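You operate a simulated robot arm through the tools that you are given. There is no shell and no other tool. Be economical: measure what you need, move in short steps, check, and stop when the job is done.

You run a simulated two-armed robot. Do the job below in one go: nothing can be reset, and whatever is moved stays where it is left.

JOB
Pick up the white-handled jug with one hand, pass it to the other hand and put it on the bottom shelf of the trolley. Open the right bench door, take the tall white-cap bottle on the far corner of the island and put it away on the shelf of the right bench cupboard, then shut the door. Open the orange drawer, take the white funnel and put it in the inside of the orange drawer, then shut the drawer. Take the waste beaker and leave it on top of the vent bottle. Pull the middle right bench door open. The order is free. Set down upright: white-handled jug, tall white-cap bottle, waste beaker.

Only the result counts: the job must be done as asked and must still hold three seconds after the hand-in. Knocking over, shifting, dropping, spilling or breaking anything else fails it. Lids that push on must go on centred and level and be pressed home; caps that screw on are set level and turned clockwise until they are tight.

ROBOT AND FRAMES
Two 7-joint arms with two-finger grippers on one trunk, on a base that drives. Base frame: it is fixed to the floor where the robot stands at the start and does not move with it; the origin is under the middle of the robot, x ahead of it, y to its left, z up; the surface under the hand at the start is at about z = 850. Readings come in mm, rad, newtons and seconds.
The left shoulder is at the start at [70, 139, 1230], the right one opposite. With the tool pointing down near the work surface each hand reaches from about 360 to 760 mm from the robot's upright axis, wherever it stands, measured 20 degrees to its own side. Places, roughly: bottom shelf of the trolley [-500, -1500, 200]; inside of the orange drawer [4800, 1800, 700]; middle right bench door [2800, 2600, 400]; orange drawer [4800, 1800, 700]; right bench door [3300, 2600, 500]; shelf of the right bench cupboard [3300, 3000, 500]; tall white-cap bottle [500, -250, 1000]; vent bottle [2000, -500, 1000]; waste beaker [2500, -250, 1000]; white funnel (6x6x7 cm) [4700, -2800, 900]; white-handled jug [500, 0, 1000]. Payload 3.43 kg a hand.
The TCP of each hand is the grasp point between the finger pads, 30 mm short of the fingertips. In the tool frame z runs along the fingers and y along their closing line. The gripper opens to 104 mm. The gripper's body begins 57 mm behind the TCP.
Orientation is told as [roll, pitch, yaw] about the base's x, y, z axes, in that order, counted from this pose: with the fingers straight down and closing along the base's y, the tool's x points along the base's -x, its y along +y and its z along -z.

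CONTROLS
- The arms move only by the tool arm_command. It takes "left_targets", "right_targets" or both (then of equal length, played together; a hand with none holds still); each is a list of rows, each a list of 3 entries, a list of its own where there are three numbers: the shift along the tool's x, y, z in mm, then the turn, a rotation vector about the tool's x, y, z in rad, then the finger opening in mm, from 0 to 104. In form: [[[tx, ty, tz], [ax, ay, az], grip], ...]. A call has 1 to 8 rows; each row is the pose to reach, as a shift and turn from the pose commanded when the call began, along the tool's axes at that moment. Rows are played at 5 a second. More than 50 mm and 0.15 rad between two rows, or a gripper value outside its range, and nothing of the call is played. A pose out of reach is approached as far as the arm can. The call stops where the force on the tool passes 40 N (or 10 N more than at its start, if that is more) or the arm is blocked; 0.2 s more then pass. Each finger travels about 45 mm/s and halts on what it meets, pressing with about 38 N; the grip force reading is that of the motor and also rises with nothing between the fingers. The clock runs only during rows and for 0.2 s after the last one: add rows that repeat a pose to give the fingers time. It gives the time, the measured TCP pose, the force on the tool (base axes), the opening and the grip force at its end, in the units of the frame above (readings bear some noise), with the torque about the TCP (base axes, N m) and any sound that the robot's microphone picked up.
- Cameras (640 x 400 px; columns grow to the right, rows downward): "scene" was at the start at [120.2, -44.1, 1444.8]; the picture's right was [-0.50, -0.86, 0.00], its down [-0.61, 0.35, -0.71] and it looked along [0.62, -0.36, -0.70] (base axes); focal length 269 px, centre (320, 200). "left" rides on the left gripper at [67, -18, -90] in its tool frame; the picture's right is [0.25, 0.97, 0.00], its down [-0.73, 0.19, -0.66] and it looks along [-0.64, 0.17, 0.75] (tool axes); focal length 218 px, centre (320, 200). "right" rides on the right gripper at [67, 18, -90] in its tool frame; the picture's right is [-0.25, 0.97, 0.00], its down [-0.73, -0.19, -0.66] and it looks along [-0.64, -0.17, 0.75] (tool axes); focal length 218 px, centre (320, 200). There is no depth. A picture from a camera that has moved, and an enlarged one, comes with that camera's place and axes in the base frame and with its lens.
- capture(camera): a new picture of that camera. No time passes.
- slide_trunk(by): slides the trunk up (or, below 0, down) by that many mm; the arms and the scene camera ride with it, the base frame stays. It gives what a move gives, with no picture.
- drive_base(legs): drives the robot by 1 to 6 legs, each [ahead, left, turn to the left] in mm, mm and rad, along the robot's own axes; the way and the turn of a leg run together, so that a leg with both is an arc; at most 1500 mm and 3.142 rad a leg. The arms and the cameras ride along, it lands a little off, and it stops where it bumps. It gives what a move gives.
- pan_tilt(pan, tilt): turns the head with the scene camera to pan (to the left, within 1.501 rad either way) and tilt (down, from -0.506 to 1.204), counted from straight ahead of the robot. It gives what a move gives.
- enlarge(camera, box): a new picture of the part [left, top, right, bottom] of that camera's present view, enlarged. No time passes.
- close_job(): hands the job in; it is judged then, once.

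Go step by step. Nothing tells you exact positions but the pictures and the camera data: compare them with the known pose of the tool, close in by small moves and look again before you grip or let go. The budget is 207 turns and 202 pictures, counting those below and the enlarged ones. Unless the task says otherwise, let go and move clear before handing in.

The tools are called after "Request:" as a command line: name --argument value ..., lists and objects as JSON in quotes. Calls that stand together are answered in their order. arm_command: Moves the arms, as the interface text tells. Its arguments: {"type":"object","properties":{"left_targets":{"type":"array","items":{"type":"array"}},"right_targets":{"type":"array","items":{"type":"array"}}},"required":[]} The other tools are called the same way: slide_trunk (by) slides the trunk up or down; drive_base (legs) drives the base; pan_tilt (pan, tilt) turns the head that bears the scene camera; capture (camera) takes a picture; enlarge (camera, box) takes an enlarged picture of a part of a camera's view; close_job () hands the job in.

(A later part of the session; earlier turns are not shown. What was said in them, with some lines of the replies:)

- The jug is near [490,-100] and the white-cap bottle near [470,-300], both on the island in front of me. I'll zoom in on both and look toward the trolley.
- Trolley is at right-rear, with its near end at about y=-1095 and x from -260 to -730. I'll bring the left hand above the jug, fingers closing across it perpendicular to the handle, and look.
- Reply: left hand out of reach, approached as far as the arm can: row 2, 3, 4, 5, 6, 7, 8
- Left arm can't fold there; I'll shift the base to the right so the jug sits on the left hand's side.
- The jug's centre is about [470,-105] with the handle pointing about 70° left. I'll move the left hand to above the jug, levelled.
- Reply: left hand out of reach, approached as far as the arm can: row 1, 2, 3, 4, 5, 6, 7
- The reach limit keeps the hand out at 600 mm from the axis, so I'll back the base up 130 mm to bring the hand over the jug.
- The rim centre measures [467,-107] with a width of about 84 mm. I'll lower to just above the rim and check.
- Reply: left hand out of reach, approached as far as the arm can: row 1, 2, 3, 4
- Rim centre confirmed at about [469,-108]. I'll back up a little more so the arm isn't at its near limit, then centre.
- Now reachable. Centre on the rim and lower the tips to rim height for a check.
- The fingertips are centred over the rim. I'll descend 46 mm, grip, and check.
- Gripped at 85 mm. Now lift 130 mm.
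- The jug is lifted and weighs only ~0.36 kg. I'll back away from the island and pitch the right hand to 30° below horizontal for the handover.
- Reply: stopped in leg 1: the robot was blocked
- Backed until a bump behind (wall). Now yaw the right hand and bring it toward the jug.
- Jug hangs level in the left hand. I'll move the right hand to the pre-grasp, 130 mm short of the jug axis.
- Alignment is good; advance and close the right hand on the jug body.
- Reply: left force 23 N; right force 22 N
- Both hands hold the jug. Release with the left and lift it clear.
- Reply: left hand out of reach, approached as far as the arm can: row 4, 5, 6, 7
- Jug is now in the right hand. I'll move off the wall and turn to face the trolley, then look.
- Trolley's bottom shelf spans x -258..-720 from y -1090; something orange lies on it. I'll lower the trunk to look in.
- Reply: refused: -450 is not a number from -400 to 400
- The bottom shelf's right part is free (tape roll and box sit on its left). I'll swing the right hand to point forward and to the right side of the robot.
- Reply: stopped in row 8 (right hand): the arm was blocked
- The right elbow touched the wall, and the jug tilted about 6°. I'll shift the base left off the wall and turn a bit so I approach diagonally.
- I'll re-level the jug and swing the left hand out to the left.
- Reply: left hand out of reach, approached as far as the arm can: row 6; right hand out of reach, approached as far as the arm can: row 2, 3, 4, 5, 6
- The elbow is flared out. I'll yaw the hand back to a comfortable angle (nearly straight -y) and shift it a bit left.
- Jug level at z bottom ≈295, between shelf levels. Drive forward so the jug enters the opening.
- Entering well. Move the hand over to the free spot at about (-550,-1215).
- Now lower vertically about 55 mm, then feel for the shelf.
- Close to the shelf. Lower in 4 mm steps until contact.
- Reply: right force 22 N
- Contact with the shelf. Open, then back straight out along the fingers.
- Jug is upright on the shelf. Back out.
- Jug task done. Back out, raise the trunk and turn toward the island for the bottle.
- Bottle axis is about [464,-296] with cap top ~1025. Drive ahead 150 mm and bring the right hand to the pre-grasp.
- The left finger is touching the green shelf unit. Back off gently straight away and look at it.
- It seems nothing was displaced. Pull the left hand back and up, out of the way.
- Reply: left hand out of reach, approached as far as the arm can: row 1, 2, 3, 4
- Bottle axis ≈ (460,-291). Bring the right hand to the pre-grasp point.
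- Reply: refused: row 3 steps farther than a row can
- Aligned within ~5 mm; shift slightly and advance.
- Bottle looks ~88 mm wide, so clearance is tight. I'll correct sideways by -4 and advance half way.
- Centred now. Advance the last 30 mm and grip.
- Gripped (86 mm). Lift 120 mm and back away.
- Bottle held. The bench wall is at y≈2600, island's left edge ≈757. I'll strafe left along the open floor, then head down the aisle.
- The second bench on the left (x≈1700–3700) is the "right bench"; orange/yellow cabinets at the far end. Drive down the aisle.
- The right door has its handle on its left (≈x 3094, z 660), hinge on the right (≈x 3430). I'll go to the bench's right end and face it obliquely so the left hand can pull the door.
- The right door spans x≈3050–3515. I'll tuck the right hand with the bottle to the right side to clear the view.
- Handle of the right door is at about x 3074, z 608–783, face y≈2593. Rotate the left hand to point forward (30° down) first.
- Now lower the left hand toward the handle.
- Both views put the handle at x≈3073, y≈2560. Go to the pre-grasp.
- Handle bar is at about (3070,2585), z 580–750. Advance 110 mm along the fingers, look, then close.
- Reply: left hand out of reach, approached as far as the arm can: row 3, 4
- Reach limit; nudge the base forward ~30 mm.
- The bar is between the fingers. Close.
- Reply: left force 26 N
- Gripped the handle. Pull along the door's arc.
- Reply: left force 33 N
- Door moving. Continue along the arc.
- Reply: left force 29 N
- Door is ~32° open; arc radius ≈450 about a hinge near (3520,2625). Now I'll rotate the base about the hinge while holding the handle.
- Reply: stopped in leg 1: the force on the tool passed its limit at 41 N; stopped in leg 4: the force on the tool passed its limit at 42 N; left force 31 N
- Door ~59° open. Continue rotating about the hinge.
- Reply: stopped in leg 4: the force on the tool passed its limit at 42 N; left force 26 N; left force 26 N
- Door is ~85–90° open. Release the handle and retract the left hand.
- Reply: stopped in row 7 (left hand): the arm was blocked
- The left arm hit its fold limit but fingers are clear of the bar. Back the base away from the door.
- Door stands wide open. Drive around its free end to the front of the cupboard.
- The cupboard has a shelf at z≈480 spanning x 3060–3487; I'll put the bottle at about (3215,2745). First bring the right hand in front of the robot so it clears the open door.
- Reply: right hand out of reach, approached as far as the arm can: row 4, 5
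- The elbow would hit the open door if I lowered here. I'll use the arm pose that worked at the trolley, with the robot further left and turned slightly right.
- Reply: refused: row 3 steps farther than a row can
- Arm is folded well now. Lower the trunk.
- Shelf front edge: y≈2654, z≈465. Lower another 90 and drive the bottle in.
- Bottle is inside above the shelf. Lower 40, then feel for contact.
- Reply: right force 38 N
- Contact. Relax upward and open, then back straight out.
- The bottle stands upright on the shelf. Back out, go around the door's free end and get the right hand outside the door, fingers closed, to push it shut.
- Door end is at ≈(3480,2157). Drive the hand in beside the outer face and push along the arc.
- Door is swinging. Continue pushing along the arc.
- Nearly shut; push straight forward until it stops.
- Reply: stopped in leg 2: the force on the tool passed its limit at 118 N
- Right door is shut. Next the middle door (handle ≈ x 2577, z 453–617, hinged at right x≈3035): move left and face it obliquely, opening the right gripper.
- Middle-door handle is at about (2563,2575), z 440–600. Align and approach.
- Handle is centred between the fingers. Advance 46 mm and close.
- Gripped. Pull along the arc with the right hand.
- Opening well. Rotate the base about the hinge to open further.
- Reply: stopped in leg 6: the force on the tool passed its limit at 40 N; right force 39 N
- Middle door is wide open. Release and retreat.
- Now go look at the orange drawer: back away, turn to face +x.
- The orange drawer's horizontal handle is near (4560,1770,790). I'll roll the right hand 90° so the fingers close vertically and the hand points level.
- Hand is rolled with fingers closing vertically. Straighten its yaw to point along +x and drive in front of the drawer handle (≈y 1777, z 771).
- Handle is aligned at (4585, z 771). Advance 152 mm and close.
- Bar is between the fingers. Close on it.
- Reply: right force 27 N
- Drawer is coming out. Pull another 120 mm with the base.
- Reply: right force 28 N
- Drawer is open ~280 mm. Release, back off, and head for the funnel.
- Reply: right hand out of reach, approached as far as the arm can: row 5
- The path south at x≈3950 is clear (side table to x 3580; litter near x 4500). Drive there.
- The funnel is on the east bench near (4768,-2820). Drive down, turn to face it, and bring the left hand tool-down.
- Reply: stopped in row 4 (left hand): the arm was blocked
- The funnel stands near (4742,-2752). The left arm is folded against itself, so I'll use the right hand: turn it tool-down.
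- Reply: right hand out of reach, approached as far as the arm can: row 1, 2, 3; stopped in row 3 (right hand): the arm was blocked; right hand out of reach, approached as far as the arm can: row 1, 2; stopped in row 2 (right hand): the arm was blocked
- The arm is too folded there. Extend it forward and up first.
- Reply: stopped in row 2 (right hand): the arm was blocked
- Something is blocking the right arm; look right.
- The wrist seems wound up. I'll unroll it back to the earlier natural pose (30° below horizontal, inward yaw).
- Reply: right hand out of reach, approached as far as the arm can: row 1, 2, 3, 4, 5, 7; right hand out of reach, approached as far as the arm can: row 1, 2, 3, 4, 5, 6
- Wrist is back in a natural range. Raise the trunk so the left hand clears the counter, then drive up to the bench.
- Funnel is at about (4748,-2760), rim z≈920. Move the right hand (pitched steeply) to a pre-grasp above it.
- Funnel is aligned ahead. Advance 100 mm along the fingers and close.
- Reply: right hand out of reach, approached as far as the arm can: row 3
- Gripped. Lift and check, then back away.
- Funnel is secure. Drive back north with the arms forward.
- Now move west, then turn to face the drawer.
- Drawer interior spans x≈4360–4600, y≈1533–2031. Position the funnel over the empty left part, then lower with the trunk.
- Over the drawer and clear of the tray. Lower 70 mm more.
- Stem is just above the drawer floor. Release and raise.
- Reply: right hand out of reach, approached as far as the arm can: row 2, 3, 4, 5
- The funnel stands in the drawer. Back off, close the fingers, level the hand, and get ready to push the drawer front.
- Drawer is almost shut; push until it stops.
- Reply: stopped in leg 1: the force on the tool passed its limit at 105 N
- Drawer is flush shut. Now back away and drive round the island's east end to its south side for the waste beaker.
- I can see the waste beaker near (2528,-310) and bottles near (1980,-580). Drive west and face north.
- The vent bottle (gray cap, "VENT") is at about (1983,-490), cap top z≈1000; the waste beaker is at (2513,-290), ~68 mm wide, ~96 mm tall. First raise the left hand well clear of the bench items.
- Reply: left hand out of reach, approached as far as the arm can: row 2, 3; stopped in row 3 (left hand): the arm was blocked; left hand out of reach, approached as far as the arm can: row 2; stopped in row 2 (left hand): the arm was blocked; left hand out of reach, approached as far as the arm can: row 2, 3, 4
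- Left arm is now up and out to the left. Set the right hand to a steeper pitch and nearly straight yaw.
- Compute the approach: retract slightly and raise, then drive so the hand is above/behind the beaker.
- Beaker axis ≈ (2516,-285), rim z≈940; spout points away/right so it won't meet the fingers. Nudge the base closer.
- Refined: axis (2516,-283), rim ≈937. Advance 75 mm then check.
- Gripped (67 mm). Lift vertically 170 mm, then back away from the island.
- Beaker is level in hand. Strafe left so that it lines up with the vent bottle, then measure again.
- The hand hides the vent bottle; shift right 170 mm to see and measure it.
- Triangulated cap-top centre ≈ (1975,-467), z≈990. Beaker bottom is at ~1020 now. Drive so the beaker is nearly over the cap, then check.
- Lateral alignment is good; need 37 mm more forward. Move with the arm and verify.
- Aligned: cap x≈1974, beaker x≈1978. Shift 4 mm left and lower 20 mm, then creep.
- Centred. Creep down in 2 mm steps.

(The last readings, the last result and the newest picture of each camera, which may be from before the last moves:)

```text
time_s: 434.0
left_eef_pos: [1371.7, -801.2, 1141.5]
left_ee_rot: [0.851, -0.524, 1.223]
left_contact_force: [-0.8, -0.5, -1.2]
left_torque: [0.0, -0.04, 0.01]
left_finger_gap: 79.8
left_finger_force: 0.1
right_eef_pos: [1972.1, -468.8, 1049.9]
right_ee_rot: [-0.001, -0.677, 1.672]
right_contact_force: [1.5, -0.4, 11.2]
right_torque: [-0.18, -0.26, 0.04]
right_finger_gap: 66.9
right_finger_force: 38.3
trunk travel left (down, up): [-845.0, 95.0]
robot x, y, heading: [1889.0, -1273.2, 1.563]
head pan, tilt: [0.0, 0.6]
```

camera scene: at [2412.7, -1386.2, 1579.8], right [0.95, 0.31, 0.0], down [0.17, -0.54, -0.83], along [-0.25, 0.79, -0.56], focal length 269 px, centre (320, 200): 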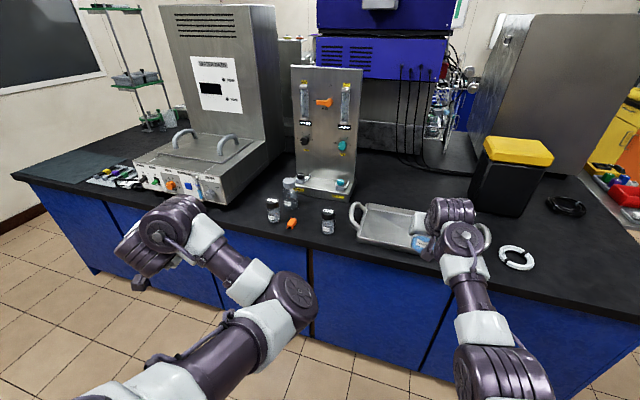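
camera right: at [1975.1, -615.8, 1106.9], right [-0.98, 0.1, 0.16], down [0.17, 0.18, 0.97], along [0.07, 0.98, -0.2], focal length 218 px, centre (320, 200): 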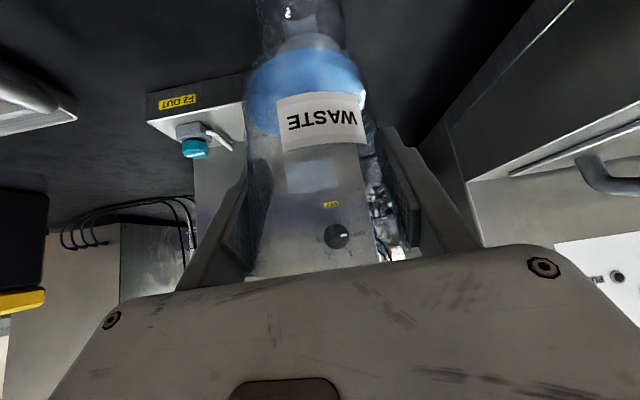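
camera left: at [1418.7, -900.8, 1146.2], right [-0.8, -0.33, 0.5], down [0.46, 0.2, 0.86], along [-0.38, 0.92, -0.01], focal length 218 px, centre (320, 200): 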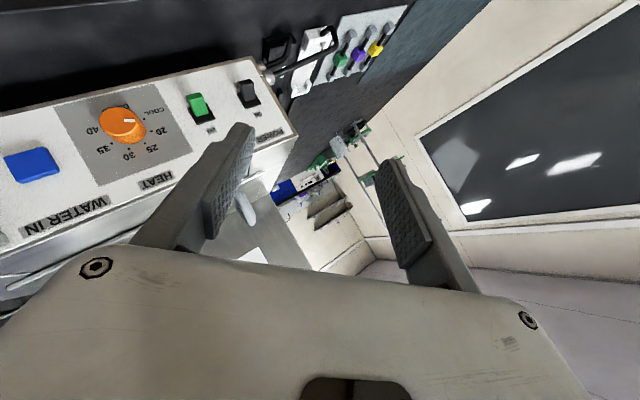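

Contact (11 N). Relax 2 mm up and open gently.

Request:
arm_command --right_targets '[[[-1.5, 0, -2], [0, 0, 0], 50], [[-1.5, 0, -2], [0, 0, 0], 70], [[-1.5, 0, -2], [0, 0, 0], 80], [[-1.5, 0, -2], [0, 0, 0], 92], [[-1.5, 0, -2], [0, 0, 0], 104], [[-1.5, 0, -2], [0, 0, 0], 104]]'

Request:
capture --camera "right"

Request:
enlarge --camera "scene" --box '[280, 190, 400, 280]'

```text
time_s: 435.4
left_eef_pos: [1372.6, -798.1, 1140.1]
left_ee_rot: [0.848, -0.522, 1.223]
left_contact_force: [0.5, -0.5, -0.4]
left_torque: [0.02, 0.0, 0.03]
left_finger_gap: 79.9
left_finger_force: 0.1
right_eef_pos: [1973.2, -468.4, 1047.7]
right_ee_rot: [0.0, -0.671, 1.671]
right_contact_force: [0.0, -0.8, -0.4]
right_torque: [-0.03, 0.02, -0.01]
right_finger_gap: 104.1
right_finger_force: 0.0
trunk travel left (down, up): [-845.0, 95.0]
robot x, y, heading: [1887.0, -1275.9, 1.564]
head pan, tilt: [0.0, 0.6]
```

```text
43 pictures are left
camera right: at [1966.3, -578.7, 1076.4], right [-0.98, 0.1, 0.16], down [0.17, 0.18, 0.97], along [0.07, 0.98, -0.2], focal length 218 px, centre (320, 200)
```

right: 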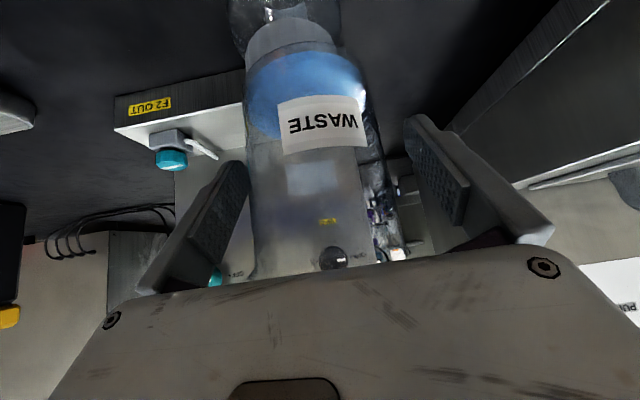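

```text
4.44 times, centred on (340, 235) of scene
camera zoom: at [1888.0, -1139.7, 1579.7], right [1.0, 0.0, 0.0], down [0.0, -0.57, -0.82], along [0.0, 0.82, -0.57], focal length 1197 px, centre (231, 44)
```

zoom: 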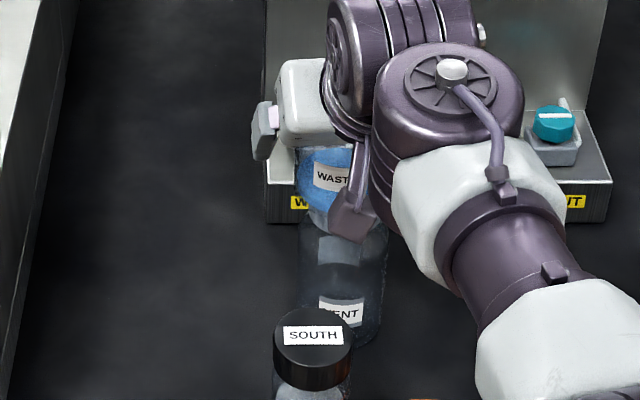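

Beaker stands on the vent bottle. Centre the open hand (−5) and withdraw along the fingers.

Request:
arm_command --right_targets '[[[0, -5, 0], [0, 0, 0], 104], [[0, -5, -20], [0, 0, 0], 104], [[0, -5, -50], [0, 0, 0], 104], [[0, -5, -85], [0, 0, 0], 104], [[0, -5, -125], [0, 0, 0], 104]]'

Request:
capture --camera "right"

```text
time_s: 436.6
left_eef_pos: [1372.5, -799.3, 1141.0]
left_ee_rot: [0.85, -0.525, 1.223]
left_contact_force: [-0.3, -0.3, -0.2]
left_torque: [0.0, 0.0, 0.0]
left_finger_gap: 80.0
left_finger_force: 0.0
right_eef_pos: [1985.5, -546.1, 1145.2]
right_ee_rot: [0.0, -0.671, 1.672]
right_contact_force: [-0.2, 0.1, 0.7]
right_torque: [0.01, -0.02, 0.0]
right_finger_gap: 104.2
right_finger_force: 0.0
trunk travel left (down, up): [-845.0, 95.0]
robot x, y, heading: [1887.6, -1279.5, 1.564]
head pan, tilt: [0.0, 0.6]
```

```text
41 pictures are left
camera right: at [1979.7, -656.1, 1174.3], right [-0.98, 0.1, 0.16], down [0.17, 0.18, 0.97], along [0.07, 0.98, -0.2], focal length 218 px, centre (320, 200)
```

right: 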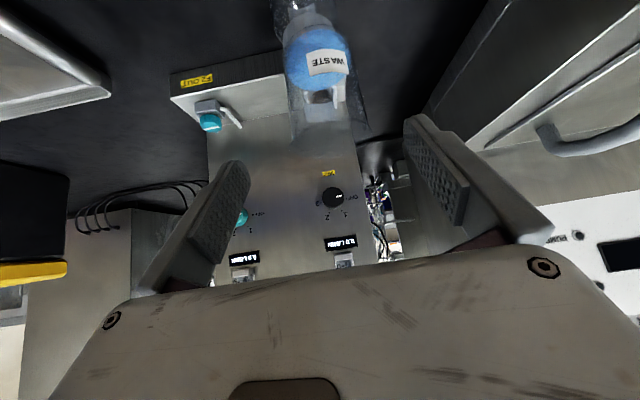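

Beaker is standing on the cap. Drive back clear and take a last look at it.

Request:
drive_base --legs '[[-350, 0, 0]]'

Request:
enlarge --camera "scene" --box '[230, 90, 470, 250]'

```text
time_s: 438.9
left_eef_pos: [1370.5, -1147.5, 1139.4]
left_ee_rot: [0.849, -0.523, 1.228]
left_contact_force: [-0.8, -0.8, 0.0]
left_torque: [0.02, -0.03, 0.01]
left_finger_gap: 80.1
left_finger_force: 0.1
right_eef_pos: [1982.9, -891.4, 1144.3]
right_ee_rot: [0.001, -0.667, 1.677]
right_contact_force: [-0.4, -0.7, 1.1]
right_torque: [-0.05, 0.02, -0.03]
right_finger_gap: 104.0
right_finger_force: 0.0
trunk travel left (down, up): [-845.0, 95.0]
robot x, y, heading: [1886.7, -1625.0, 1.57]
head pan, tilt: [0.0, 0.6]
```

```text
2.50 times, centred on (350, 170) of scene
camera zoom: at [1886.8, -1486.6, 1579.5], right [1.0, 0.0, 0.0], down [0.0, -0.57, -0.82], along [0.0, 0.82, -0.57], focal length 673 px, centre (245, 275)
```

zoom: 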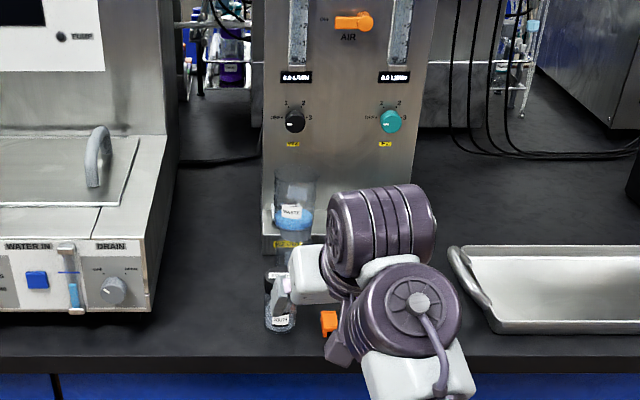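

Beaker stands centred. Quick check that the orange drawer stayed shut before handing in.

Request:
pan_tilt --pan -0.65 --tilt 0.2

Request:
capture --camera "scene"

```text
time_s: 439.9
left_eef_pos: [1369.5, -1149.8, 1140.3]
left_ee_rot: [0.848, -0.524, 1.229]
left_contact_force: [0.4, 0.5, 0.5]
left_torque: [0.02, -0.02, 0.0]
left_finger_gap: 79.9
left_finger_force: 0.0
right_eef_pos: [1982.5, -893.0, 1145.0]
right_ee_rot: [0.001, -0.668, 1.675]
right_contact_force: [1.0, -0.3, -0.3]
right_torque: [0.01, -0.01, -0.02]
right_finger_gap: 104.0
right_finger_force: 0.1
trunk travel left (down, up): [-845.0, 95.0]
robot x, y, heading: [1884.7, -1623.2, 1.574]
head pan, tilt: [-0.649, 0.201]
```

```text
39 pictures are left
camera scene: at [1943.0, -1502.0, 1616.4], right [0.8, -0.6, 0.0], down [-0.12, -0.16, -0.98], along [0.59, 0.78, -0.2], focal length 269 px, centre (320, 200)
```

scene: 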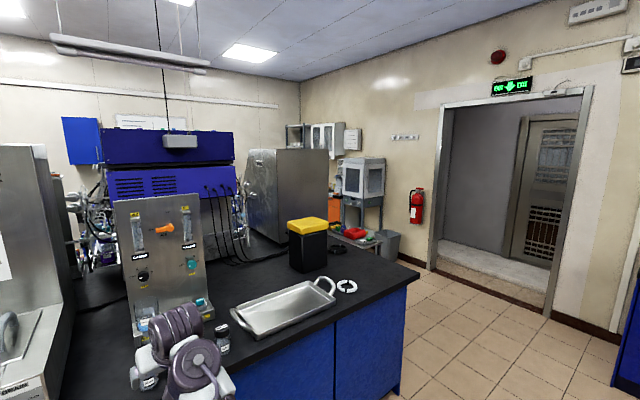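

Request:
close_job

```text
The job is handed in.
```

I did every part of the job and handed it in; I don't have the verdict yet.

- **Jug:** it stands upright on the trolley's bottom shelf, passed from the left hand to the right in mid-air.
- **White-cap bottle:** it stands upright on the right cupboard's shelf, and the door is shut.
- **Funnel:** it is in the orange drawer. The drawer front looked flush when I pushed it home, but I couldn't see it from my last position.
- **Waste beaker:** it stands upright on the vent bottle's cap.
- **Middle right bench door:** it is pulled open, by my estimate to about 80–85°.

**Contacts along the way:**
- The left finger brushed the island's green shelf unit at about 9 N, and nothing looked displaced.
- The base backed into what I took to be the wall behind the starting spot.
- The right elbow touched the wall beside the trolley. The jug tilted about 6° in the hand and I levelled it before setting it down; I saw no spill.
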